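You operate a simulated robot arm through the tools that you are given. There is no shell and no other tool.

You are at the controls of a simulated robot arm. One attempt, no reset.

## Task
Put things in order on the top of the ball table. At the end: the brown slim carton (marked "Hobbletek") from the top of the ball table stands on top of the brown book (marked "Hokuzamiro"); the white filter stands where the brown slim carton stood; the blue corner guard stands where the white filter stood; the black stub roller stands where the blue corner guard stood; whatever was shut is shut again. Leave all else as you found it, and nothing knocked over.
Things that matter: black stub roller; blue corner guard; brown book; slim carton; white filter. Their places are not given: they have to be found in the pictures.

The check looks at the end state, three seconds after you hand in, the way a careful person would. Anything else that was tipped, shoved, dropped, spilled or broken makes it a failure.

## Robot
A 6-joint arm with a two-finger gripper, fixed in place. Base frame: the origin is at the foot of the arm, x ahead of it, y to its left, z up; the work surface is at about z = 0. Readings come in m, degrees, newtons and seconds.
With the tool pointing down near the work surface it reaches from about 0.24 to 0.62 m from the base axis. Its first joint turns from -66.0 to 66.0 degrees. Payload 1.37 kg.
The TCP is the grasp point between the finger pads, 0.022 m short of the fingertips. In the tool frame z runs along the fingers and y along their closing line. The gripper opens to 0.092 m; its body begins 0.065 m behind the TCP.
Orientation is that of the tool frame in the base frame, as a unit quaternion [x, y, z, w]. With the fingers straight down and closing along the base's y, the tool's x points along the base's -x, its y along +y and its z along -z.

## Interface
- The arm moves only by the tool servo_tool. Its argument "moves" is one flat list of numbers, 7 for each row, row after row: the shift along the tool's x, y, z in m, then the turn, a rotation vector about the tool's x, y, z in degrees, then the closure in counts, from 0 (fully open) to 255 (shut). In form: [tx, ty, tz, ax, ay, az, jaw, tx, ty, tz, ax, ay, az, jaw, ...]. A call has 1 to 20 rows; each row is the pose to reach, as a shift and turn from the pose commanded when the call began, along the tool's axes at that moment. Each row takes 0.2 s and may step no farther than 0.05 m and 8.6 degrees from the row before; otherwise, or with a gripper value out of range, the whole call is refused. A pose out of reach is approached as far as the arm can. The call stops where the force on the tool passes 40 N (or 10 N more than at its start, if that is more) or the arm is blocked; 0.2 s more then pass. Each finger travels about 0.0599 m/s and halts on what it meets, pressing with about 26 N; the grip force reading is that of the motor and also rises with nothing between the fingers. The clock runs only during rows and for 0.2 s after the last one: add rows that repeat a pose to give the fingers time. The reply holds the time, the measured pose of the TCP, the force on the tool along the base axes, the opening and the grip force, in the units named above and with some noise, with the torque about the TCP (base axes, N m) and any sound that the robot's microphone picked up.
- Cameras (640 x 400 px; columns grow to the right, rows downward): "scene" is fixed at [0.0205, -0.4301, 0.5635]; the picture's right is [0.84, -0.55, 0.00], its down [-0.40, -0.61, -0.68] and it looks along [0.37, 0.57, -0.73] (base axes); focal length 357 px, centre (320, 200). "wrist" rides on the gripper at [0.071, 0.019, -0.102] in the tool frame; the picture's right is [-0.26, 0.97, 0.00], its down [-0.75, -0.20, -0.63] and it looks along [-0.60, -0.16, 0.78] (tool axes); focal length 280 px, centre (320, 200).
- snapshot(camera): a new picture of that camera. No time passes.
- locate(camera, pixels): for up to 12 pixels [column, row] of the newest picture of that camera ("zoom" is the newest enlarged one), the place [x, y, z] in the base frame of the surface seen there, good to about 0.002 m. No time passes.
- close_up(camera, box): a new picture of the part [left, top, right, bottom] of that camera's present view, enlarged. No time passes.
- close_job(): hands the job in; it is judged then, once.

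Open the gripper and draw the arm clear of the work before you hand the job in, unless the task says otherwise.

The tools are called after "Emit:" as name(argument=value, ...) on one line, values as JSON. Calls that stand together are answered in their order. servo_tool: Moves the arm, as the interface text tells. Its arguments: {"type":"object","properties":{"moves":{"type":"array","items":{"type":"number"}}},"required":["moves"]} The other tools are called the same way: snapshot (camera) takes a picture; locate (camera, pixels) gives the place of the surface under pixels of a picture; close_up (camera, box) takes an enlarged picture of a part of a camera's view; close_job () hands the job in.

At the start:

```text
clock: 0.0
eef_pos: [0.3398, -0.1019, 0.2547]
tcp_rot: [0.0, 1.0, 0.0, 0.001]
ft_force: [-0.7, 0.3, 0.2]
torque: [-0.01, -0.01, 0.02]
opening: 0.0921
grasp_force: 0.0
```

scene: 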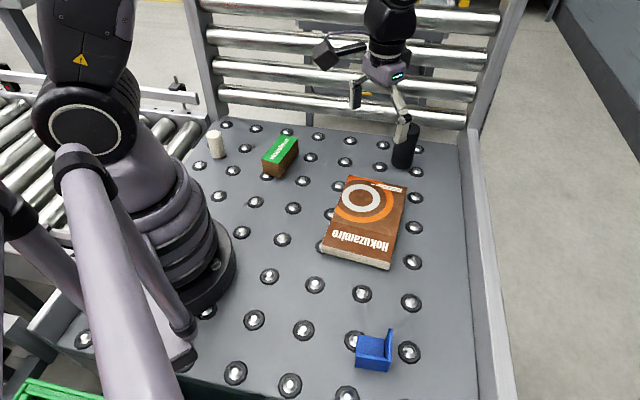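
wrist: 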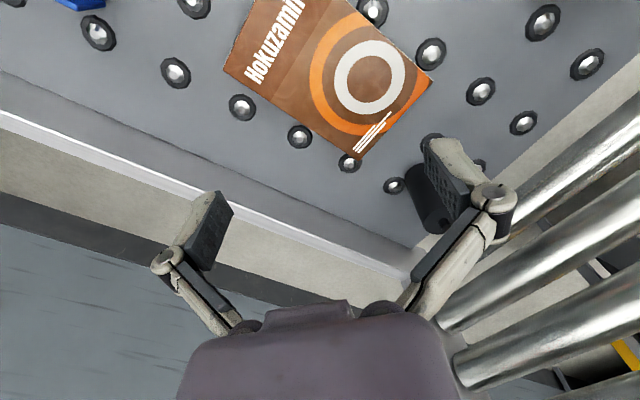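

The scene shows the white filter near (215,145), the carton near (280,155), the book near (365,220), the black roller near (405,147) and the blue corner guard near (375,350). I'll take close-ups of each before measuring.

Emit:
close_up(camera="scene", box=[180, 100, 340, 200])

Emit:
close_up(camera="scene", box=[310, 290, 470, 390])

Emit:
close_up(camera="scene", box=[300, 100, 460, 200])

Emit:
close_up(camera="scene", box=[290, 170, 450, 270])

Emit:
locate(camera="scene", pixels=[[215, 135], [217, 157], [280, 148], [275, 178], [262, 172], [297, 158], [405, 130], [375, 345], [373, 368], [389, 340], [350, 180], [388, 267]])

```text
4.00 times, centred on (260, 150) of scene
```

zoom: 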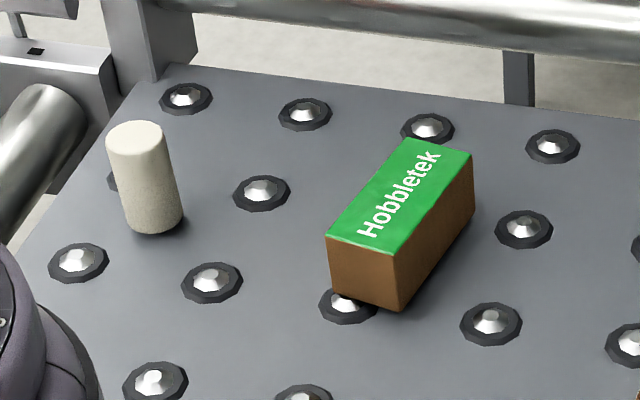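

```text
4.00 times, centred on (390, 340) of scene
```

zoom: 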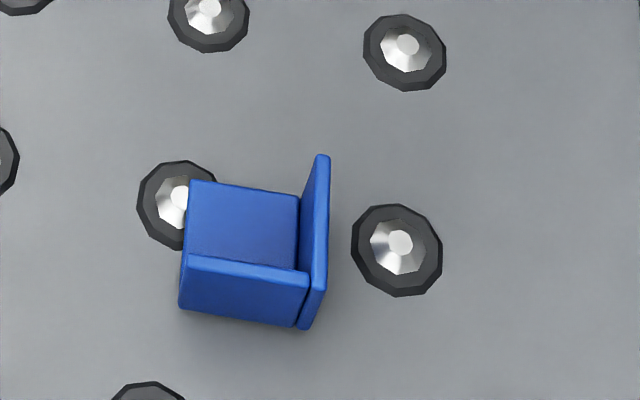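

```text
4.00 times, centred on (380, 150) of scene
```

zoom: 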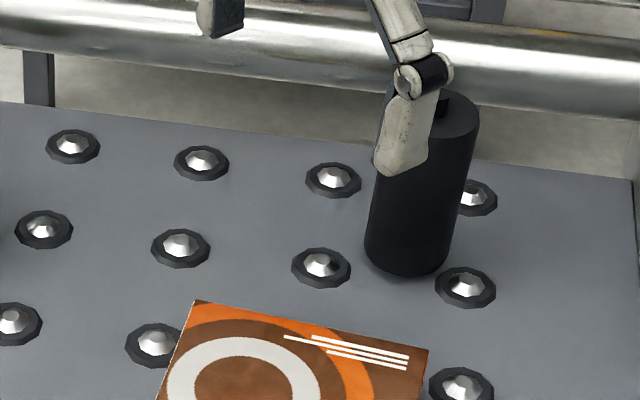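

```text
4.00 times, centred on (370, 220) of scene
```

zoom: 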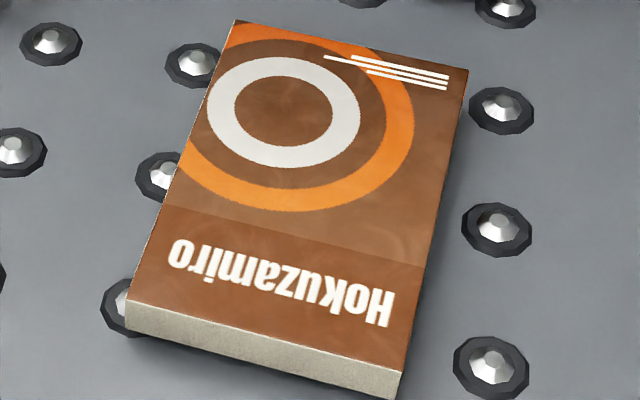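

```text
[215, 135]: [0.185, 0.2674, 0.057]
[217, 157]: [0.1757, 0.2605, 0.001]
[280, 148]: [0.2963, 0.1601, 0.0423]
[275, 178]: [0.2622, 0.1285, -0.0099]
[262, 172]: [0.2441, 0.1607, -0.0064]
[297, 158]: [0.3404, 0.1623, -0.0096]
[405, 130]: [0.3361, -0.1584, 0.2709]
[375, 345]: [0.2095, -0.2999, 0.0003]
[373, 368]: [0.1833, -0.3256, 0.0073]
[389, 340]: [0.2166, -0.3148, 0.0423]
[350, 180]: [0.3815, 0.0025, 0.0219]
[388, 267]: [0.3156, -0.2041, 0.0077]
```

Next I'll measure the filter and carton precisely from a fresh enlarged view, along with the plate and ball heights.

Emit:
close_up(camera="scene", box=[180, 100, 340, 200])

Emit:
locate(camera="zoom", pixels=[[110, 136], [166, 128], [140, 128], [140, 150], [124, 225], [180, 212], [152, 230], [210, 278], [300, 200], [260, 190], [520, 230], [400, 130]])

Emit:
locate(camera="zoom", pixels=[[330, 236], [393, 251], [408, 142], [469, 155], [401, 196], [336, 292], [398, 306], [470, 215], [365, 245], [435, 148], [365, 270], [430, 235]])

```text
4.00 times, centred on (260, 150) of scene
```

zoom: 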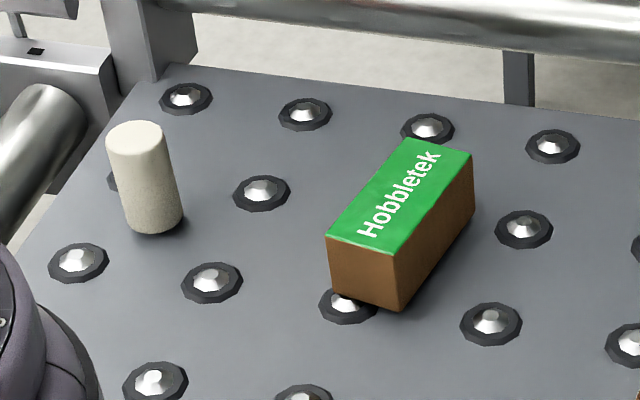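

```text
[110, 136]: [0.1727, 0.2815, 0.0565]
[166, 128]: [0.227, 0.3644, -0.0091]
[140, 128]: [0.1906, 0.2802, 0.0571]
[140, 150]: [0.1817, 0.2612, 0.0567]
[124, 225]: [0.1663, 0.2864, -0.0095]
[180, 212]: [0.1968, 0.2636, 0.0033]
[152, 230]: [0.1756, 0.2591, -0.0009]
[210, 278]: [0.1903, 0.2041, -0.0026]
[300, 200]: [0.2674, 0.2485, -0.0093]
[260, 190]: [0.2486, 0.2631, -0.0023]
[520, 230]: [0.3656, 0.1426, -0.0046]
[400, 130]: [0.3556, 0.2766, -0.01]
```

```text
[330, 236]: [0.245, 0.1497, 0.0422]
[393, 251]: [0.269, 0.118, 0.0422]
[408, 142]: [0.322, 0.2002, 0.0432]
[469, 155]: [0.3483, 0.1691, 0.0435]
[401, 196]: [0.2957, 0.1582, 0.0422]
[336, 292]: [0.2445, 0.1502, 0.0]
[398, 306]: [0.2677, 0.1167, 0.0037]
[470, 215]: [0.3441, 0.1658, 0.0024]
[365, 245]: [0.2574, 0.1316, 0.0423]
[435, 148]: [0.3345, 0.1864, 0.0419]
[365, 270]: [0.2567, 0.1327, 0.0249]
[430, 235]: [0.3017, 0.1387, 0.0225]
```

The supporting ball tops are at z≈0 and the plate at −0.01. The carton top is at 0.042, centred about (0.296, 0.159). Next I'll measure the roller, book and guard.

Emit:
close_up(camera="scene", box=[310, 290, 470, 390])

Emit:
locate(camera="zoom", pixels=[[195, 185], [296, 200], [190, 250], [295, 268], [190, 262], [305, 278], [182, 305], [296, 325], [322, 158], [325, 280], [305, 326], [245, 220]])

Emit:
locate(camera="zoom", pixels=[[312, 200], [312, 240], [328, 158], [327, 220], [240, 265], [240, 290], [318, 300], [300, 215], [300, 255], [318, 160], [400, 240], [175, 195]])

Emit:
locate(camera="scene", pixels=[[349, 176], [406, 188], [322, 247], [391, 263], [365, 220], [392, 162], [402, 168], [413, 160], [416, 128], [410, 145], [405, 155], [389, 268]])

```text
4.00 times, centred on (390, 340) of scene
```

zoom: 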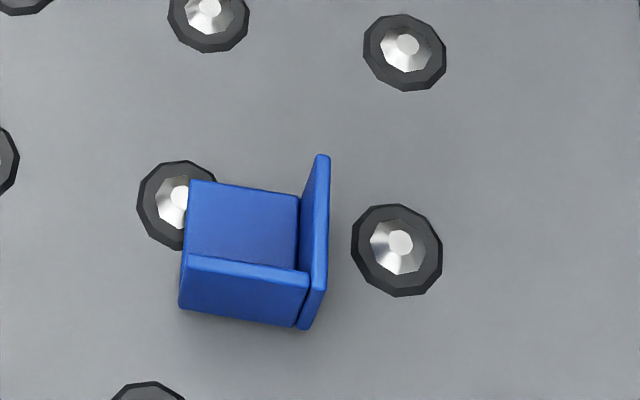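

```text
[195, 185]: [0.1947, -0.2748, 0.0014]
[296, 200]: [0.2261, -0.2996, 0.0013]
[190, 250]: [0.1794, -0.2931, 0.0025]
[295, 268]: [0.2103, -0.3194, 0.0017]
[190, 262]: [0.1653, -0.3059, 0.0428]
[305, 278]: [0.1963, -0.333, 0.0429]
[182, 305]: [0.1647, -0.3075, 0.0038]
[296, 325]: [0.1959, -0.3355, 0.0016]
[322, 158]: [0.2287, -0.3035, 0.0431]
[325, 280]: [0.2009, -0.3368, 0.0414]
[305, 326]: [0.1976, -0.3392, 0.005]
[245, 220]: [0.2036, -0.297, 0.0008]
```

```text
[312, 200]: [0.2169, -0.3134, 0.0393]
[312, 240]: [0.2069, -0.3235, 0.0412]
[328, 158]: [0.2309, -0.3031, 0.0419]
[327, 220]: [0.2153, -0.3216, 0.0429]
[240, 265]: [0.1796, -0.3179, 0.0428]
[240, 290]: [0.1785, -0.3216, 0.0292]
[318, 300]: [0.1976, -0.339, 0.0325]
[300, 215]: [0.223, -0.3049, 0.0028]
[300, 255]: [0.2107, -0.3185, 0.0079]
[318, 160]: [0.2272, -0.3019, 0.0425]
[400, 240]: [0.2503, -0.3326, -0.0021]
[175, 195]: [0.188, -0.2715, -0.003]
```

```text
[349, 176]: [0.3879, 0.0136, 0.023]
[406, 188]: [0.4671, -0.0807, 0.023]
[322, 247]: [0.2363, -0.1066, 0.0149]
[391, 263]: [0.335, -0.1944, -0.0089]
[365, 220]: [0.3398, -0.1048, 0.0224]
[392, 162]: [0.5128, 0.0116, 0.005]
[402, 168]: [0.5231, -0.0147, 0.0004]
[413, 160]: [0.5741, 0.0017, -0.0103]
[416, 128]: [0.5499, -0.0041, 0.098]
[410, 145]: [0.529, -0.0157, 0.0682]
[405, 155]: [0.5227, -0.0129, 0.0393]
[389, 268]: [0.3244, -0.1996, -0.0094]
```

I'll measure the book corners, the surrounding rack/frame and the rest of the roller so I can plan clearances.

Emit:
close_up(camera="scene", box=[290, 170, 450, 270])

Emit:
locate(camera="zoom", pixels=[[238, 24], [464, 72], [130, 300], [402, 365], [310, 200], [240, 150], [400, 250], [260, 330], [398, 390], [128, 322], [500, 230], [350, 100]])

Emit:
locate(camera="scene", pixels=[[330, 105], [330, 85], [300, 35], [215, 70], [195, 20], [470, 120], [490, 60], [480, 200], [495, 330], [150, 95], [190, 140], [180, 125]])

Emit:
close_up(camera="wrist", box=[380, 120, 540, 220])

```text
4.00 times, centred on (370, 220) of scene
```

zoom: 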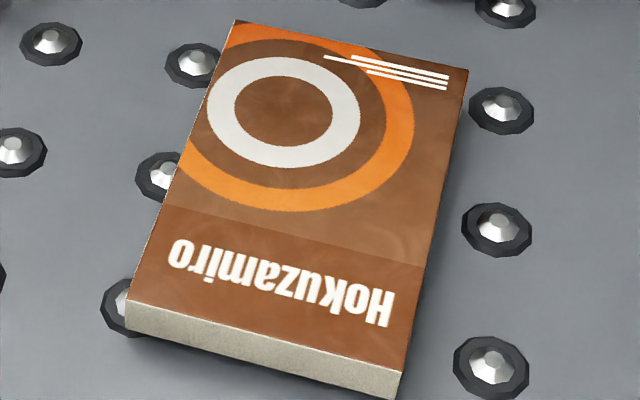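

```text
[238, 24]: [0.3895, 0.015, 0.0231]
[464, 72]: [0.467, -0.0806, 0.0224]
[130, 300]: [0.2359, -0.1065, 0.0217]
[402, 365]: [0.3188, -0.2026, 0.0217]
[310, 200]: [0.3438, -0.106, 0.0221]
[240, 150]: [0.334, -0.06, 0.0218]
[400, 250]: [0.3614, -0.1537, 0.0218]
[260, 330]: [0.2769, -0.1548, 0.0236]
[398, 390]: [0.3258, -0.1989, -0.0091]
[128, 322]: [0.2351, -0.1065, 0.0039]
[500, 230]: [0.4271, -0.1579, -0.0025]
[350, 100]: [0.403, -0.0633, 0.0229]
```

```text
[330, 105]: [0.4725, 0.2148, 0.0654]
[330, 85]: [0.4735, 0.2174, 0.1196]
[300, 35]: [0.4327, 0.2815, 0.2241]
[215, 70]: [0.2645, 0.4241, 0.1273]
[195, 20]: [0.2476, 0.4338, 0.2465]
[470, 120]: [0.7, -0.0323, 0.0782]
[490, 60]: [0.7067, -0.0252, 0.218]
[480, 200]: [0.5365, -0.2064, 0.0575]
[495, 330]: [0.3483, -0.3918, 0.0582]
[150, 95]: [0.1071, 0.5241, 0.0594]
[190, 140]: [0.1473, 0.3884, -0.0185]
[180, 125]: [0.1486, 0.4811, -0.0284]
```

```text
4.00 times, centred on (460, 170) of wrist
```

zoom: 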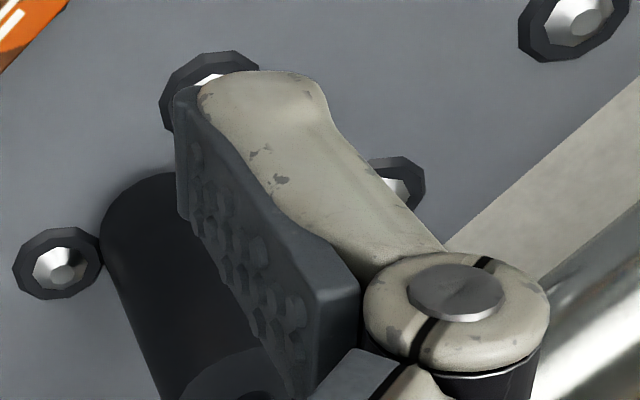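

The book is flat at z≈0.022, centred about (0.353, −0.094), with its long axis at about 38°. The rack runs along x+y≈0.69. I'll move above the carton at (0.296, 0.158) with the jaws turned 33° to close across its narrow side, then look again.

Emit:
servo_tool(moves=[0.0, 0.03, 0.0, 0, 0, -3, 0, 0.005, 0.06, 0.01, 0, 0, -7, 0, 0.01, 0.09, 0.02, 0, 0, -11, 0, 0.016, 0.12, 0.03, 0, 0, -15, 0, 0.022, 0.15, 0.04, 0, 0, -19, 0, 0.028, 0.18, 0.05, 0, 0, -23, 0, 0.034, 0.21, 0.06, 0, 0, -27, 0, 0.04, 0.24, 0.075, 0, 0, -31, 0, 0.0441, 0.2604, 0.085, 0, 0, -33, 0, 0.0441, 0.2604, 0.085, 0, 0, -33, 0])

Emit:
snapshot(camera="scene")

Emit:
snapshot(camera="wrist")

```text
clock: 2.2
eef_pos: [0.2958, 0.1583, 0.1688]
tcp_rot: [-0.285, 0.959, 0.0, 0.0]
ft_force: [0.7, -0.8, 0.2]
torque: [0.0, -0.02, 0.03]
opening: 0.0919
grasp_force: 0.1
```

```text
taken
```

scene: 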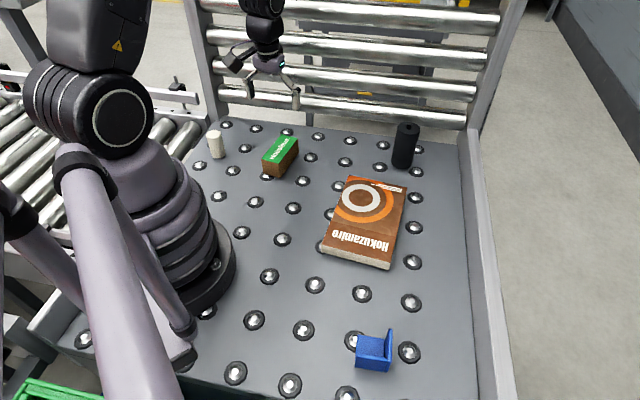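

```text
taken
```

wrist: 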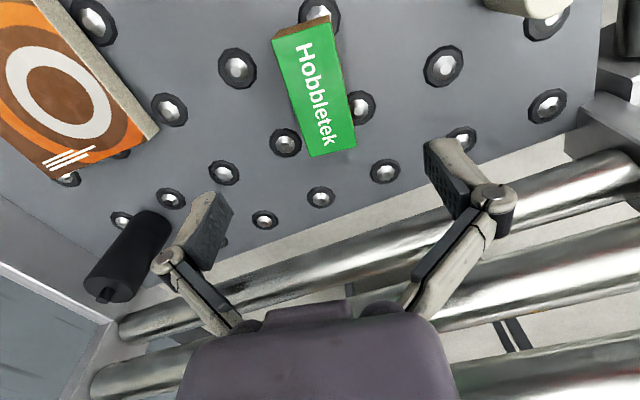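

The roller is now clear in the scene near (405,147) and the carton shows in the wrist view near (315,90). I'll measure both, and the filter, from here.

Emit:
close_up(camera="wrist", box=[240, 0, 400, 200])

Emit:
locate(camera="wrist", pixels=[[273, 40], [337, 23], [311, 155], [355, 147], [315, 95], [275, 36], [335, 14], [500, 3], [530, 14], [540, 2]])

Emit:
close_up(camera="scene", box=[365, 110, 445, 180])

```text
2.00 times, centred on (320, 100) of wrist
```

zoom: 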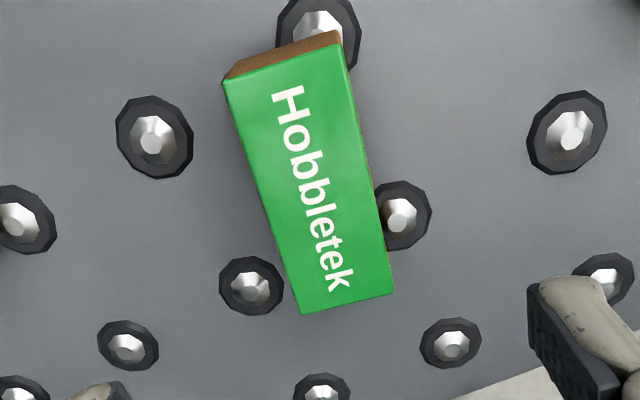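

```text
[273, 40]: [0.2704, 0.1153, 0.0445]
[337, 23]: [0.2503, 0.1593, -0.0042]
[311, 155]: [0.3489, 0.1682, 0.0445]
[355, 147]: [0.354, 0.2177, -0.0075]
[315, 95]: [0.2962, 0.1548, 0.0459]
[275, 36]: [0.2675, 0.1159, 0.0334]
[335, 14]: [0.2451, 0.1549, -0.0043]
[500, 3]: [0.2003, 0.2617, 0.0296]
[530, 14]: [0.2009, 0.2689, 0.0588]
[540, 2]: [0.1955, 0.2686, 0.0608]
```

```text
5.71 times, centred on (405, 145) of scene
```

zoom: 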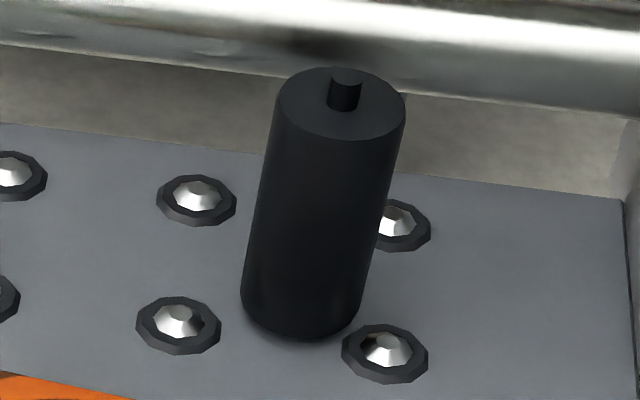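

Now the roller geometry from the current zoom.

Emit:
locate(camera="zoom", pixels=[[282, 95], [400, 110], [340, 132], [330, 125], [345, 75], [342, 105], [300, 330], [245, 300], [362, 310], [310, 200], [305, 300], [360, 120]])

Emit:
close_up(camera="scene", box=[180, 100, 340, 200])

Emit:
locate(camera="zoom", pixels=[[112, 140], [164, 134], [138, 125], [138, 155], [138, 140], [150, 190], [128, 200], [155, 232], [331, 237], [393, 252], [410, 142], [468, 156]])

```text
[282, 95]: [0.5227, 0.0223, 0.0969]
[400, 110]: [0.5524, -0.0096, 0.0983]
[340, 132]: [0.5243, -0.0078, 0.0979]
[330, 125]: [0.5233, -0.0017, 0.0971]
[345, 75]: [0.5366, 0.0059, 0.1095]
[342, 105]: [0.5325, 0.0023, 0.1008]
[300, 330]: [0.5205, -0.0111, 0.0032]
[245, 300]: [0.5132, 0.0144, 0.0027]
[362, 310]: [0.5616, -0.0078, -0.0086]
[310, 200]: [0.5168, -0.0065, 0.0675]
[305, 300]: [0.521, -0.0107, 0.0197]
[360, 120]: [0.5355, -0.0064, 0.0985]
```

```text
4.00 times, centred on (260, 150) of scene
```

zoom: 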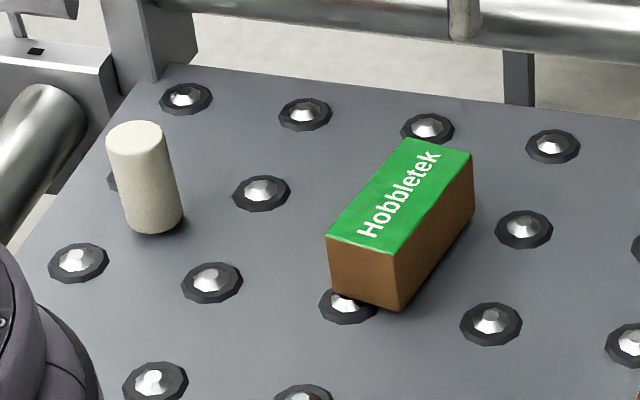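

```text
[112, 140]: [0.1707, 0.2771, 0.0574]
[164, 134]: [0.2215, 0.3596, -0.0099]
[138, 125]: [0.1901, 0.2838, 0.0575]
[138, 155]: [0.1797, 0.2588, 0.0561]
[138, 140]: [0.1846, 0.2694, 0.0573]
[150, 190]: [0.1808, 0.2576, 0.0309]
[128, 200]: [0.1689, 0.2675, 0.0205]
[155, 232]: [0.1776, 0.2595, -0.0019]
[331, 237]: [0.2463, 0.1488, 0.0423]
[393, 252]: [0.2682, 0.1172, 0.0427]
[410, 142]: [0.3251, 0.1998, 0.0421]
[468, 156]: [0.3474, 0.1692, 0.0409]
```

The roller is about 46 mm wide and centred at (0.537, 0.006), with its top at 0.098 and its stub at 0.110. The carton is centred at (0.2967, 0.1588), so I'll descend straight onto it with open jaws.

Emit:
servo_tool(moves=[-0.001, 0, 0.02, 0, 0, 0, 0, -0.001, 0, 0.04, 0, 0, 0, 0, -0.001, 0, 0.06, 0, 0, 0, 0, -0.001, 0, 0.08, 0, 0, 0, 0, -0.001, 0, 0.1, 0, 0, 0, 0, -0.001, 0, 0.115, 0, 0, 0, 0, -0.001, 0, 0.128, 0, 0, 0, 0, -0.001, 0, 0.138, 0, 0, 0, 0, -0.001, 0, 0.141, 0, 0, 0, 0, -0.001, 0, 0.141, 0, 0, 0, 0])

Emit:
snapshot(camera="wrist")

Emit:
close_up(camera="scene", box=[200, 80, 360, 200])

```text
clock: 4.4
eef_pos: [0.2958, 0.159, 0.0295]
tcp_rot: [-0.285, 0.959, 0.0, 0.0]
ft_force: [-0.3, 0.6, -0.4]
torque: [0.02, 0.0, 0.01]
opening: 0.0921
grasp_force: 0.0
```

```text
taken
```

wrist: 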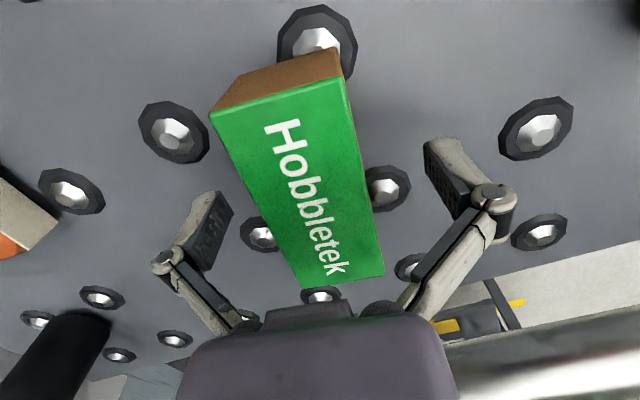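

```text
3.33 times, centred on (280, 140) of scene
```

zoom: 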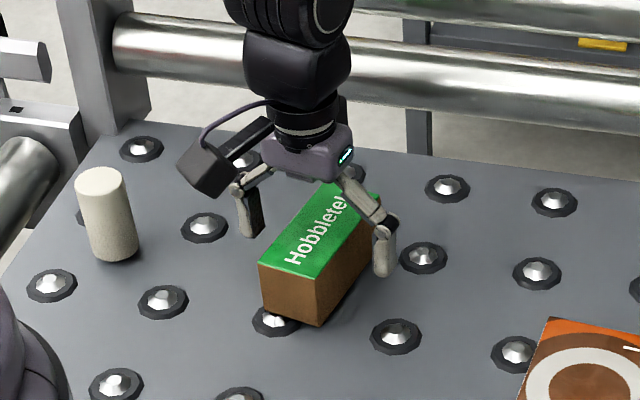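

The jaws straddle the carton evenly, with a finger on each side and the force near zero. I'll close and hold.

Emit:
servo_tool(moves=[0, 0, 0, 0, 0, 0, 120, 0, 0, 0, 0, 0, 0, 170, 0, 0, 0, 0, 0, 0, 200, 0, 0, 0, 0, 0, 0, 255, 0, 0, 0, 0, 0, 0, 255, 0, 0, 0, 0, 0, 0, 255])

Emit:
snapshot(camera="wrist")

```text
clock: 5.8
eef_pos: [0.296, 0.1603, 0.0294]
tcp_rot: [-0.284, 0.959, 0.0, 0.0]
ft_force: [0.5, -0.4, 1.3]
torque: [-0.04, 0.01, -0.02]
opening: 0.0445
grasp_force: 26.3
```

```text
taken
```

wrist: 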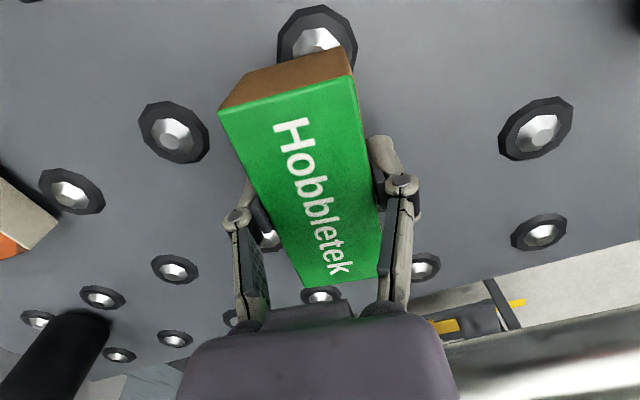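

The grip holds at 26 N with a 44.5 mm opening. I'll lift to carry height and check the load.

Emit:
servo_tool(moves=[0, 0, -0.01, 0, 0, 0, 255, 0, 0, -0.025, 0, 0, 0, 255, 0, 0, -0.045, 0, 0, 0, 255, 0, 0, -0.065, 0, 0, 0, 255, 0, 0, -0.085, 0, 0, 0, 255, 0, 0, -0.1, 0, 0, 0, 255, 0, 0, -0.1, 0, 0, 0, 255])

Emit:
snapshot(camera="scene")

Emit:
snapshot(camera="wrist")

```text
clock: 7.4
eef_pos: [0.2963, 0.1607, 0.1287]
tcp_rot: [-0.284, 0.959, 0.001, 0.0]
ft_force: [-0.8, -0.4, -0.4]
torque: [0.04, 0.01, 0.02]
opening: 0.0446
grasp_force: 25.7
```

```text
taken
```

scene: 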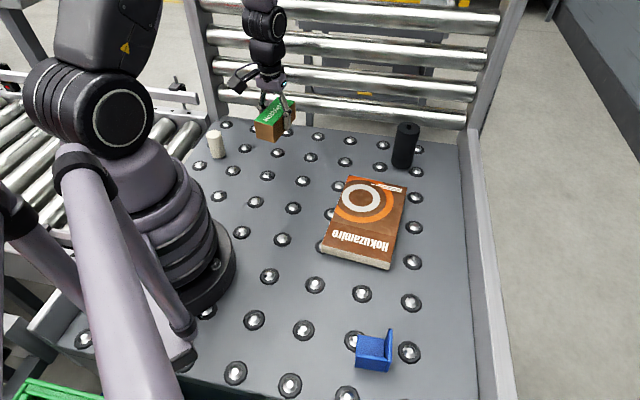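

```text
taken
```

wrist: 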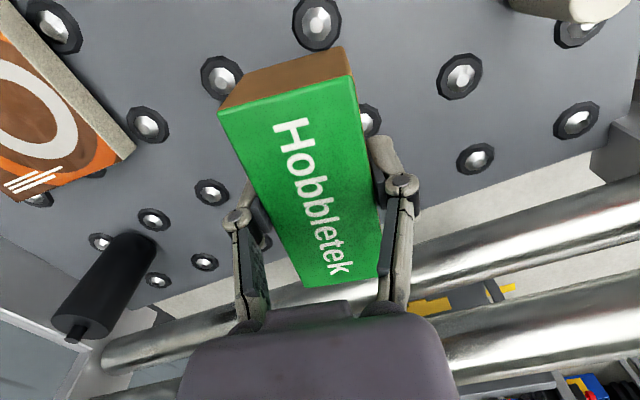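

The carton is held level and clear. I'll read its corners in the wrist view, at (219,113), (349,77), (303,288) and (381,276), to learn its offset from the TCP.

Emit:
locate(camera="wrist", pixels=[[222, 116], [347, 80], [305, 284], [378, 273], [300, 180], [226, 102], [340, 52]])

```text
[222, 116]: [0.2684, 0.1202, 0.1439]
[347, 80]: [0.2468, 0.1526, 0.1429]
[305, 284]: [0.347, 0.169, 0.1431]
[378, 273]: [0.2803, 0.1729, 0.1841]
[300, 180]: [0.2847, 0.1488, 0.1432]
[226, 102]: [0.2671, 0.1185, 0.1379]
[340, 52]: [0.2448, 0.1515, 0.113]
```

The carton is centred on the TCP at (0.297, 0.161) and its bottom is 29 mm below it. I'll carry it at this height to above the book centre (0.353, −0.094), turning 5.5° to line up with the book.

Emit:
servo_tool(moves=[0.0046, -0.0122, 0, 0, 0, 0, 255, 0.0114, -0.0306, 0, 0, 0, -0.5, 255, 0.0198, -0.053, 0, 0, 0, -1, 255, 0.0289, -0.0775, 0, 0, 0, -1.5, 255, 0.038, -0.1019, 0, 0, 0, -2, 255, 0.0471, -0.1264, 0, 0, 0, -2.5, 255, 0.0562, -0.1508, 0, 0, 0, -3, 255, 0.0654, -0.1753, 0, 0, 0, -3.5, 255, 0.0745, -0.1998, 0, 0, 0, -4, 255, 0.0824, -0.221, 0, 0, 0, -4.5, 255, 0.0882, -0.2365, 0, 0, 0, -5, 255, 0.0912, -0.2446, 0, 0, 0, -5.5, 255, 0.0912, -0.2446, 0, 0, 0, -5.5, 255])

Emit:
snapshot(camera="wrist")

Emit:
snapshot(camera="scene")

```text
clock: 10.2
eef_pos: [0.3538, -0.0973, 0.1287]
tcp_rot: [-0.33, 0.944, 0.0, 0.0]
ft_force: [0.0, -1.2, -0.8]
torque: [0.03, -0.02, -0.01]
opening: 0.0443
grasp_force: 25.9
```

```text
taken
```

wrist: 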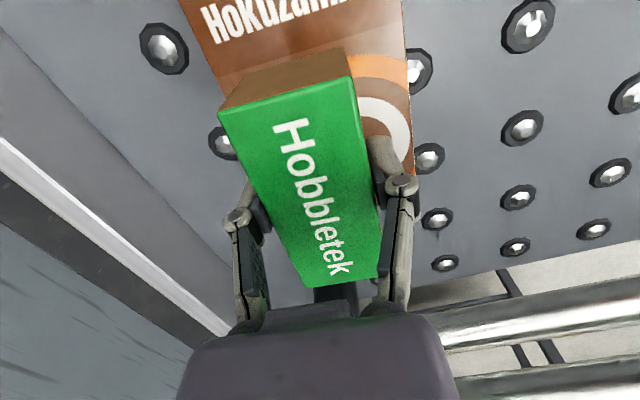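

```text
taken
```

scene: 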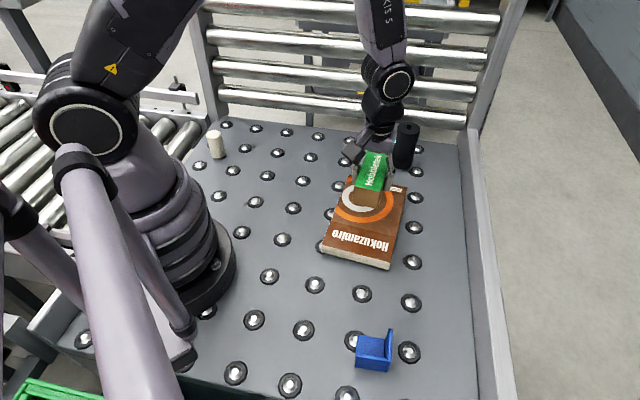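

The carton is centred over the book, with the book edges extending on all sides in the wrist view. I'll descend to just above the book, slowing at the end.

Emit:
servo_tool(moves=[0, 0, 0.012, 0, 0, 0, 255, 0, 0, 0.027, 0, 0, 0, 255, 0, 0, 0.042, 0, 0, 0, 255, 0, 0, 0.055, 0, 0, 0, 255, 0, 0, 0.065, 0, 0, 0, 255, 0, 0, 0.071, 0, 0, 0, 255, 0, 0, 0.074, 0, 0, 0, 255, 0, 0, 0.075, 0, 0, 0, 255, 0, 0, 0.076, 0, 0, 0, 255, 0, 0, 0.077, 0, 0, 0, 255, 0, 0, 0.077, 0, 0, 0, 255])

Emit:
close_up(camera="scene", box=[300, 130, 440, 270])

```text
clock: 12.6
eef_pos: [0.3543, -0.0946, 0.0533]
tcp_rot: [-0.329, 0.944, 0.0, 0.001]
ft_force: [1.0, 1.2, 19.5]
torque: [0.02, -0.05, -0.02]
opening: 0.0447
grasp_force: 26.0
```

```text
2.86 times, centred on (370, 200) of scene
```

zoom: 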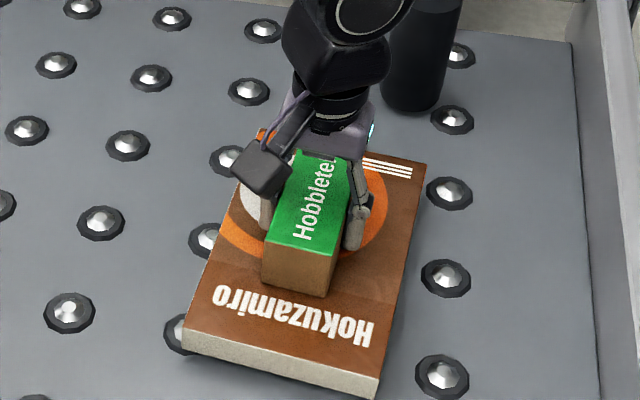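

The upward force rose to 19.5 N at z=0.053, so the carton is on the book. I'll ease off 1 mm, open, and then back straight up.

Emit:
servo_tool(moves=[0, 0, -0.001, 0, 0, 0, 255, 0, 0, -0.001, 0, 0, 0, 130, 0, 0, -0.001, 0, 0, 0, 100, 0, 0, -0.001, 0, 0, 0, 60, 0, 0, -0.001, 0, 0, 0, 20, 0, 0, -0.001, 0, 0, 0, 0, 0, 0, -0.001, 0, 0, 0, 0, 0, 0, -0.01, 0, 0, 0, 0, 0, 0, -0.03, 0, 0, 0, 0, 0, 0, -0.055, 0, 0, 0, 0, 0, 0, -0.085, 0, 0, 0, 0, 0, 0, -0.11, 0, 0, 0, 0, 0, 0, -0.11, 0, 0, 0, 0])

Emit:
snapshot(camera="wrist")

Emit:
snapshot(camera="scene")

```text
clock: 15.4
eef_pos: [0.3535, -0.0959, 0.1606]
tcp_rot: [-0.33, 0.944, 0.0, 0.0]
ft_force: [-1.1, 0.5, 0.8]
torque: [-0.02, 0.06, -0.04]
opening: 0.0922
grasp_force: 0.0
```

```text
taken
```

wrist: 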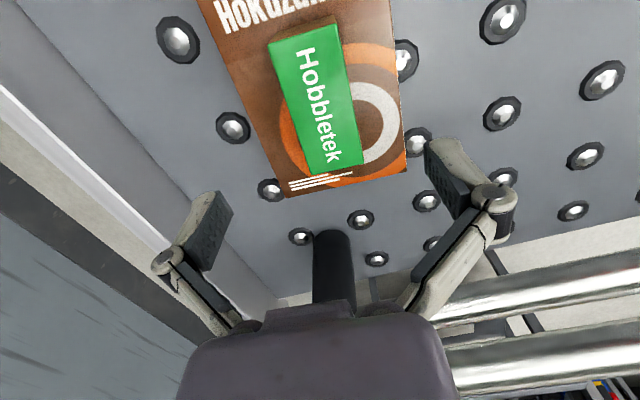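

```text
taken
```

scene: 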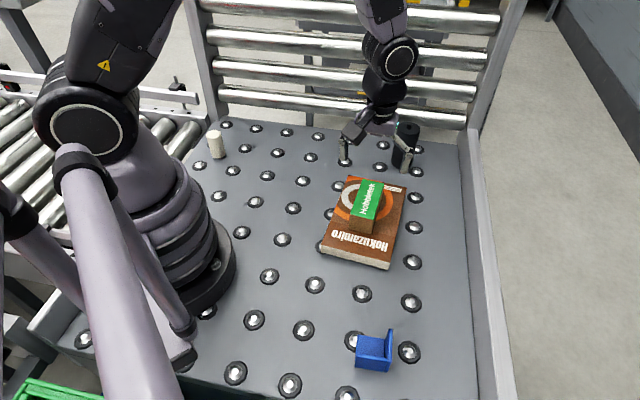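

The carton stands squarely on the book. Next is the filter at about (0.185, 0.270), so I'll travel at z≈0.16 to above it, keeping the present jaw yaw.

Emit:
servo_tool(moves=[-0.0029, 0.0117, 0, 0, 0, 0, 0, -0.0086, 0.0352, 0, 0, 0, 0, 0, -0.0163, 0.0665, 0, 0, 0, 0, 0, -0.024, 0.0978, 0, 0, 0, 0, 0, -0.0316, 0.1291, 0, 0, 0, 0, 0, -0.0393, 0.1604, 0, 0, 0, 0, 0, -0.048, 0.1957, 0, 0, 0, 0, 0, -0.0556, 0.227, 0, 0, 0, 0, 0, -0.0633, 0.2583, 0, 0, 0, 0, 0, -0.071, 0.2896, 0, 0, 0, 0, 0, -0.0786, 0.3209, 0, 0, 0, 0, 0, -0.0863, 0.3522, 0, 0, 0, 0, 0, -0.0921, 0.3756, 0, 0, 0, 0, 0, -0.0959, 0.3913, 0, 0, 0, 0, 0, -0.0959, 0.3913, 0, 0, 0, 0, 0])

Emit:
snapshot(camera="wrist")

Emit:
snapshot(camera="scene")

```text
clock: 18.6
eef_pos: [0.184, 0.2711, 0.1602]
tcp_rot: [-0.329, 0.944, -0.001, 0.0]
ft_force: [-0.1, 0.2, -0.9]
torque: [0.0, 0.01, -0.02]
opening: 0.0921
grasp_force: 0.0
```

```text
taken
```

wrist: 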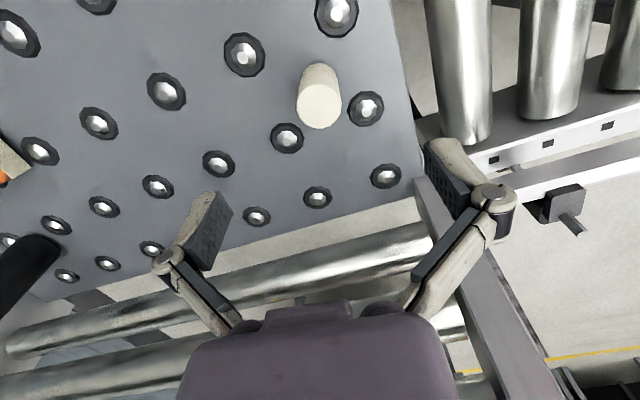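

```text
taken
```

scene: 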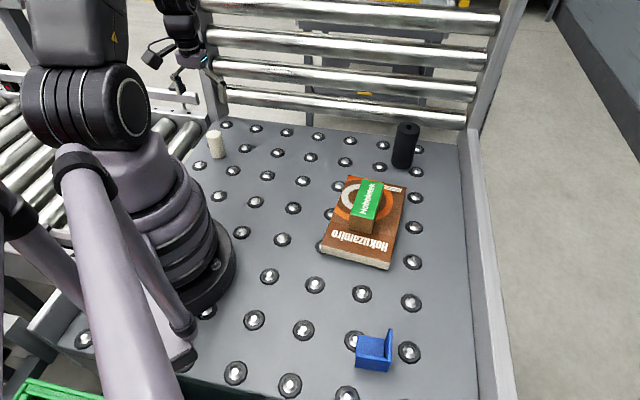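

The filter shows in the wrist view near (319,100). I'll measure it and the neighbouring conveyor rollers near (470,130) before descending.

Emit:
locate(camera="wrist", pixels=[[319, 110], [319, 127], [298, 108], [340, 108], [319, 88], [300, 85], [470, 130], [460, 50], [430, 20], [405, 100], [490, 145], [425, 175]])

Emit:
close_up(camera="wrist", box=[260, 40, 420, 160])

```text
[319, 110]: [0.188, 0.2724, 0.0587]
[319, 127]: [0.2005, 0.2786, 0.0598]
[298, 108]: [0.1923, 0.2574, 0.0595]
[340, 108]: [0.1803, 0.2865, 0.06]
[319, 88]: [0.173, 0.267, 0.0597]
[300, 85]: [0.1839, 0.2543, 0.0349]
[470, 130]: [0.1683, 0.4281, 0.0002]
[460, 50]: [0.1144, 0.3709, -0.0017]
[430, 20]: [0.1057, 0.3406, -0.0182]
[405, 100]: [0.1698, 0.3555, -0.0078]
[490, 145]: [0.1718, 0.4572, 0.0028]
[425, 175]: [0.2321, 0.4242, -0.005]
```

```text
3.33 times, centred on (340, 100) of wrist
```

zoom: 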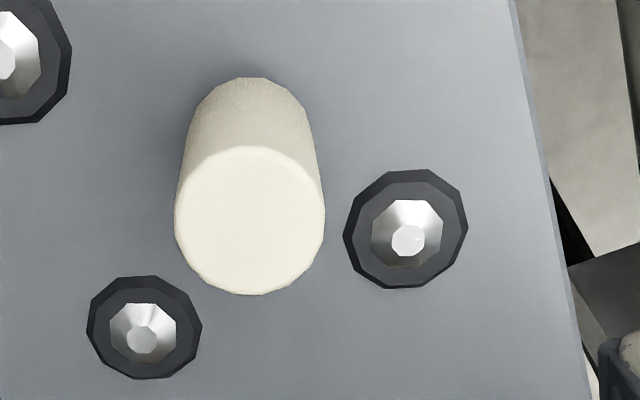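

The filter is centred at about (0.1857, 0.2713) with its top at about 0.058, and the neighbouring rollers are only at z≈0. I'll descend to z=0.032 with open jaws.

Emit:
servo_tool(moves=[-0.0013, -0.0008, 0.02, 0, 0, 0, 0, -0.0013, -0.0008, 0.04, 0, 0, 0, 0, -0.0013, -0.0008, 0.06, 0, 0, 0, 0, -0.0013, -0.0008, 0.08, 0, 0, 0, 0, -0.0013, -0.0008, 0.098, 0, 0, 0, 0, -0.0013, -0.0008, 0.113, 0, 0, 0, 0, -0.0013, -0.0008, 0.123, 0, 0, 0, 0, -0.0013, -0.0008, 0.128, 0, 0, 0, 0, -0.0013, -0.0008, 0.128, 0, 0, 0, 0])

Emit:
snapshot(camera="wrist")

Emit:
close_up(camera="scene", box=[140, 60, 300, 180])

```text
clock: 20.6
eef_pos: [0.1859, 0.2684, 0.0342]
tcp_rot: [-0.33, 0.944, 0.001, 0.0]
ft_force: [-0.7, -0.3, 0.5]
torque: [-0.01, -0.04, -0.03]
opening: 0.0919
grasp_force: 0.1
```

```text
taken
```

wrist: 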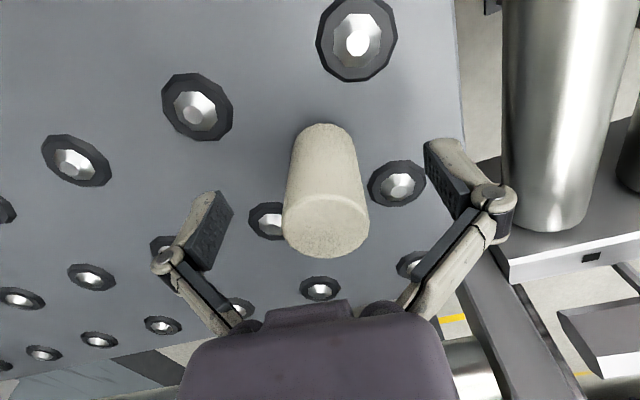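

```text
3.33 times, centred on (220, 120) of scene
```

zoom: 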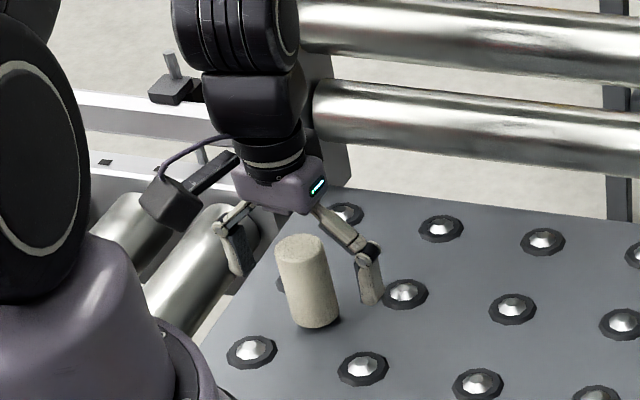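

The filter sits between the fingers near (327,200). I'll check its lateral position against the TCP before closing.

Emit:
locate(camera="wrist", pixels=[[327, 230], [285, 215], [368, 215], [327, 253], [326, 205]])

```text
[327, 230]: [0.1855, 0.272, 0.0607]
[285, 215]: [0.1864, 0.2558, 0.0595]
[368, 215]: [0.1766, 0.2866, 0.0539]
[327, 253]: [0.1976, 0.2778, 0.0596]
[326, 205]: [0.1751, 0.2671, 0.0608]
```

It is within about 2 mm of the TCP. I'll close on the filter.

Emit:
servo_tool(moves=[0, 0, 0, 0, 0, 0, 100, 0, 0, 0, 0, 0, 0, 150, 0, 0, 0, 0, 0, 0, 190, 0, 0, 0, 0, 0, 0, 255, 0, 0, 0, 0, 0, 0, 255, 0, 0, 0, 0, 0, 0, 255])

Emit:
snapshot(camera="wrist")

```text
clock: 22.0
eef_pos: [0.1859, 0.2689, 0.034]
tcp_rot: [-0.329, 0.944, -0.001, 0.0]
ft_force: [-0.4, 0.3, 3.5]
torque: [-0.07, -0.02, 0.02]
opening: 0.0322
grasp_force: 26.4
```

```text
taken
```

wrist: 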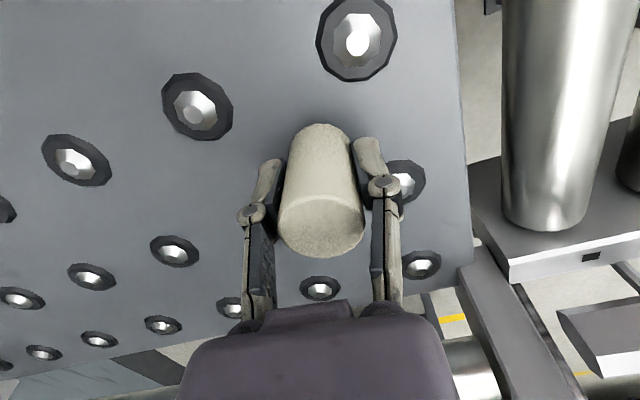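

The filter is held at a 32 mm opening and 26 N. I'll lift it 70 mm and carry it over the old carton spot at (0.2967, 0.1588).

Emit:
servo_tool(moves=[0, 0, -0.01, 0, 0, 0, 255, 0, 0, -0.03, 0, 0, 0, 255, 0, 0, -0.05, 0, 0, 0, 255, 0, 0, -0.065, 0, 0, 0, 255, 0, 0, -0.07, 0, 0, 0, 255, -0.001, -0.0094, -0.07, 0, 0, 0, 255, -0.0031, -0.0281, -0.07, 0, 0, 0, 255, -0.0056, -0.0516, -0.07, 0, 0, 0, 255, -0.0082, -0.075, -0.07, 0, 0, 0, 255, -0.0108, -0.0985, -0.07, 0, 0, 0, 255, -0.0133, -0.1219, -0.07, 0, 0, 0, 255, -0.0154, -0.1407, -0.07, 0, 0, 0, 255, -0.0171, -0.1563, -0.07, 0, 0, 0, 255, -0.0171, -0.1563, -0.07, 0, 0, 0, 255])

Emit:
snapshot(camera="wrist")

Emit:
snapshot(camera="scene")

```text
clock: 25.0
eef_pos: [0.2961, 0.1558, 0.1032]
tcp_rot: [-0.33, 0.944, 0.0, -0.001]
ft_force: [0.0, -0.6, -0.2]
torque: [0.04, 0.0, 0.01]
opening: 0.0326
grasp_force: 26.3
```

```text
taken
```

wrist: 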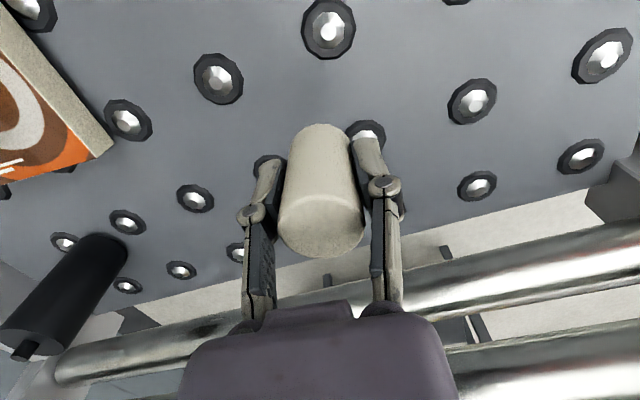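

```text
taken
```

scene: 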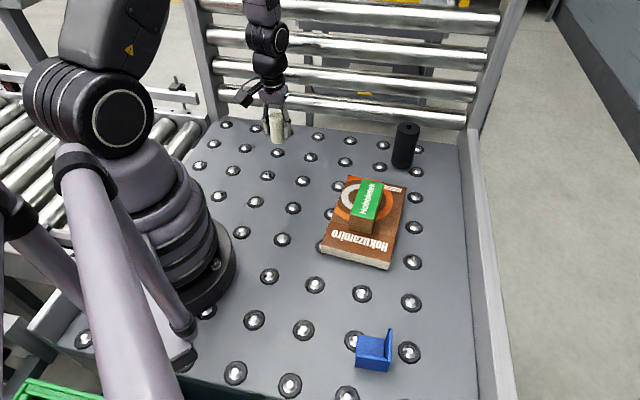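

The filter hangs upright between the fingers. I'll check where it actually is before lowering.

Emit:
locate(camera="wrist", pixels=[[321, 228], [281, 213], [362, 213], [321, 252], [320, 205]])

Emit:
locate(camera="scene", pixels=[[277, 112], [277, 130], [277, 140]])

```text
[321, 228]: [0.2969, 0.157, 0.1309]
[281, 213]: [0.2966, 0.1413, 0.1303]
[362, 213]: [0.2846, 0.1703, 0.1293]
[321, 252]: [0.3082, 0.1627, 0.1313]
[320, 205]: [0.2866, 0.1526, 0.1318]
```

```text
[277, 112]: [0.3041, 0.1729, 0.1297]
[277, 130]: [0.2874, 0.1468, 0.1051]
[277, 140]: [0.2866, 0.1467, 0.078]
```

The filter centre is at about (0.297, 0.158), within 1–2 mm of target. I'll lower it to the height it was picked at and watch the force.

Emit:
servo_tool(moves=[0, 0.001, 0.012, 0, 0, 0, 255, 0, 0.001, 0.028, 0, 0, 0, 255, 0, 0.001, 0.044, 0, 0, 0, 255, 0, 0.001, 0.056, 0, 0, 0, 255, 0, 0.001, 0.063, 0, 0, 0, 255, 0, 0.001, 0.066, 0, 0, 0, 255, 0, 0.001, 0.068, 0, 0, 0, 255, 0, 0.001, 0.069, 0, 0, 0, 255, 0, 0.001, 0.0695, 0, 0, 0, 255, 0, 0.001, 0.0695, 0, 0, 0, 255])

Emit:
snapshot(camera="wrist")

Emit:
close_up(camera="scene", box=[200, 80, 360, 200])

```text
clock: 27.2
eef_pos: [0.2955, 0.1591, 0.0318]
tcp_rot: [-0.33, 0.944, 0.0, 0.0]
ft_force: [-0.9, 0.1, 4.9]
torque: [-0.05, 0.0, -0.01]
opening: 0.0326
grasp_force: 26.0
```

```text
taken
```

wrist: 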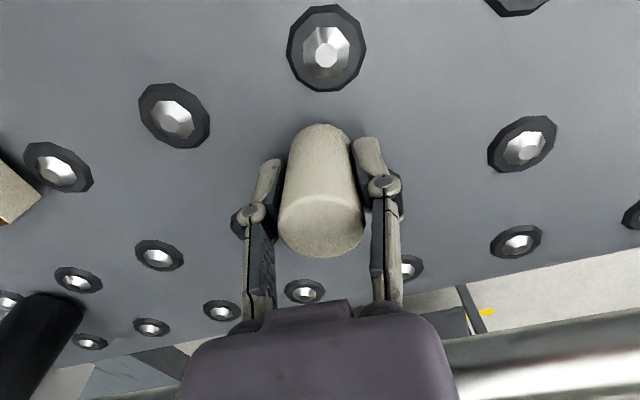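

```text
3.33 times, centred on (280, 140) of scene
```

zoom: 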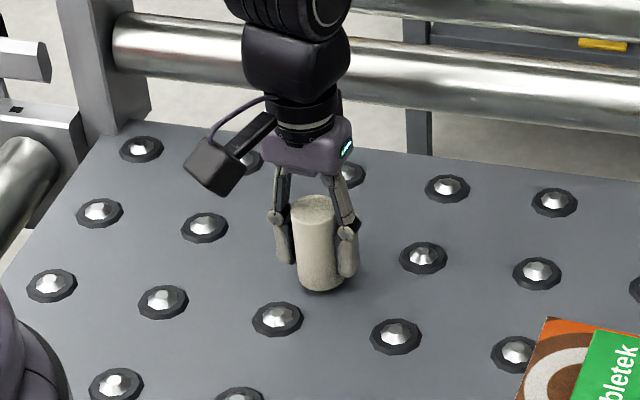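

The force of 4.9 N is just above the level at pick-up and the command is within 0.5 mm of the pick height, so the filter is touching down. I'll lower the last 0.5 mm, open slowly and rise.

Emit:
servo_tool(moves=[0, 0, 0.0005, 0, 0, 0, 255, 0, 0, 0.0005, 0, 0, 0, 160, 0, 0, 0.0005, 0, 0, 0, 130, 0, 0, 0.0005, 0, 0, 0, 90, 0, 0, 0.0005, 0, 0, 0, 50, 0, 0, 0.0005, 0, 0, 0, 0, 0, 0, 0.0005, 0, 0, 0, 0, 0, 0, -0.01, 0, 0, 0, 0, 0, 0, -0.03, 0, 0, 0, 0, 0, 0, -0.055, 0, 0, 0, 0, 0, 0, -0.085, 0, 0, 0, 0, 0, 0, -0.115, 0, 0, 0, 0, 0, 0, -0.125, 0, 0, 0, 0, 0, 0, -0.125, 0, 0, 0, 0])

Emit:
snapshot(camera="wrist")

Emit:
close_up(camera="scene", box=[200, 80, 360, 200])

```text
clock: 30.2
eef_pos: [0.2962, 0.1612, 0.162]
tcp_rot: [-0.329, 0.944, 0.0, -0.001]
ft_force: [0.0, 0.2, -0.5]
torque: [-0.01, -0.01, -0.02]
opening: 0.0923
grasp_force: 0.0
```

```text
taken
```

wrist: 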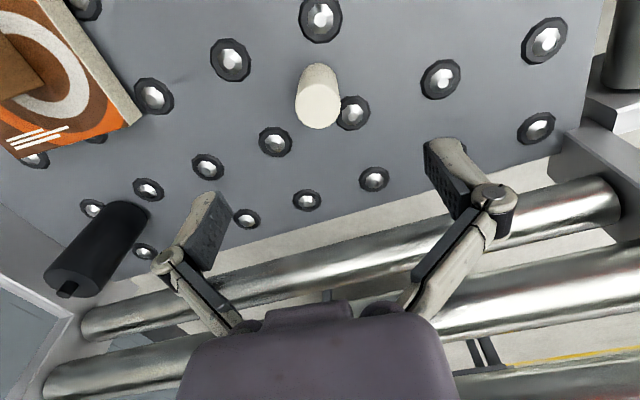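

```text
3.33 times, centred on (280, 140) of scene
```

zoom: 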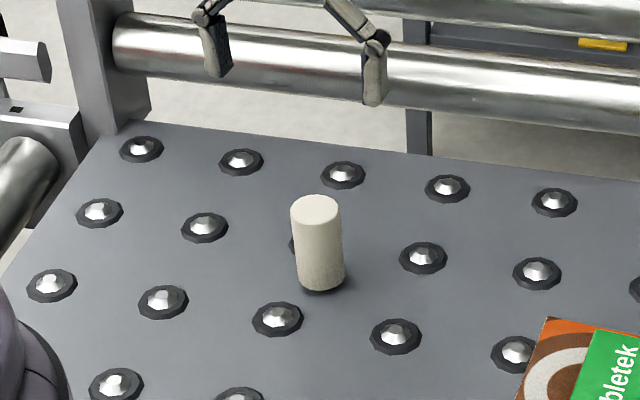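

The filter stands upright where the carton was. Next I'll swing in an arc over to the guard at about (0.197, −0.306), turning the jaws to −41° so they close across its wall running from (0.165,−0.306) to (0.199,−0.338).

Emit:
servo_tool(moves=[0.0149, -0.0265, 0, 0, 0, 4.7, 0, 0.0298, -0.053, 0, 0, 0, 9.4, 0, 0.0447, -0.0794, 0, 0, 0, 14, 0, 0.0596, -0.1059, 0, 0, 0, 18.7, 0, 0.0746, -0.1324, 0, 0, 0, 23.4, 0, 0.0895, -0.1589, 0, 0, 0, 28.1, 0, 0.1044, -0.1854, 0, 0, 0, 32.7, 0, 0.1327, -0.1975, 0, 0, 0, 37.4, 0, 0.1611, -0.2096, 0, 0, 0, 42.1, 0, 0.1894, -0.2216, 0, 0, 0, 46.8, 0, 0.2178, -0.2337, 0, 0, 0, 51.4, 0, 0.2461, -0.2458, 0, 0, 0, 56.1, 0, 0.2745, -0.2579, 0, 0, 0, 60.8, 0, 0.3028, -0.27, 0, 0, 0, 65.5, 0, 0.3312, -0.282, 0, 0, 0, 70.1, 0, 0.3595, -0.2941, 0, 0, 0, 74.8, 0, 0.3879, -0.3062, 0, 0, 0, 79.5, 0, 0.3879, -0.3062, 0, 0, 0, 79.5, 0])

Emit:
snapshot(camera="wrist")

Emit:
snapshot(camera="scene")

```text
clock: 34.0
eef_pos: [0.1807, -0.323, 0.159]
tcp_rot: [0.351, 0.937, 0.0, 0.0]
ft_force: [0.4, 0.4, 0.0]
torque: [-0.02, -0.02, 0.01]
opening: 0.0918
grasp_force: 0.0
```

```text
taken
```

wrist: 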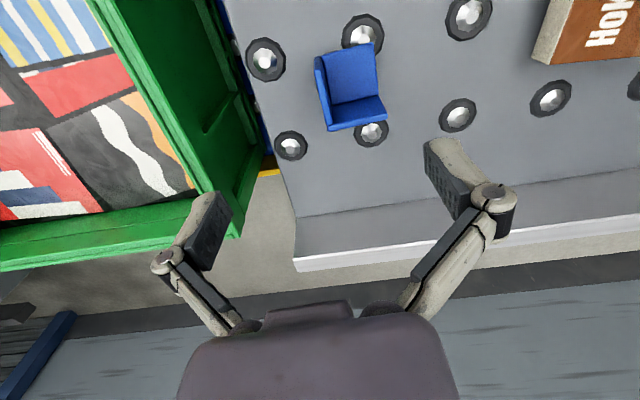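

```text
taken
```

scene: 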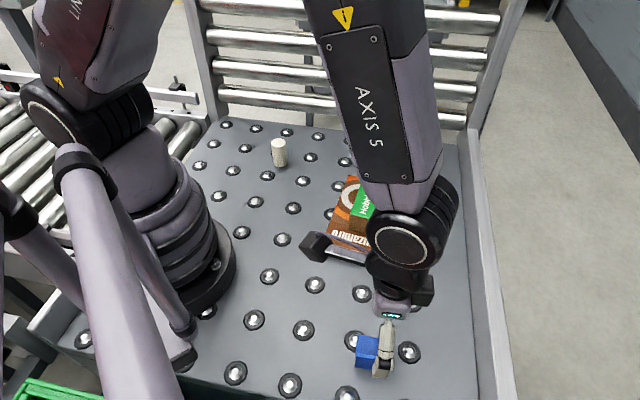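

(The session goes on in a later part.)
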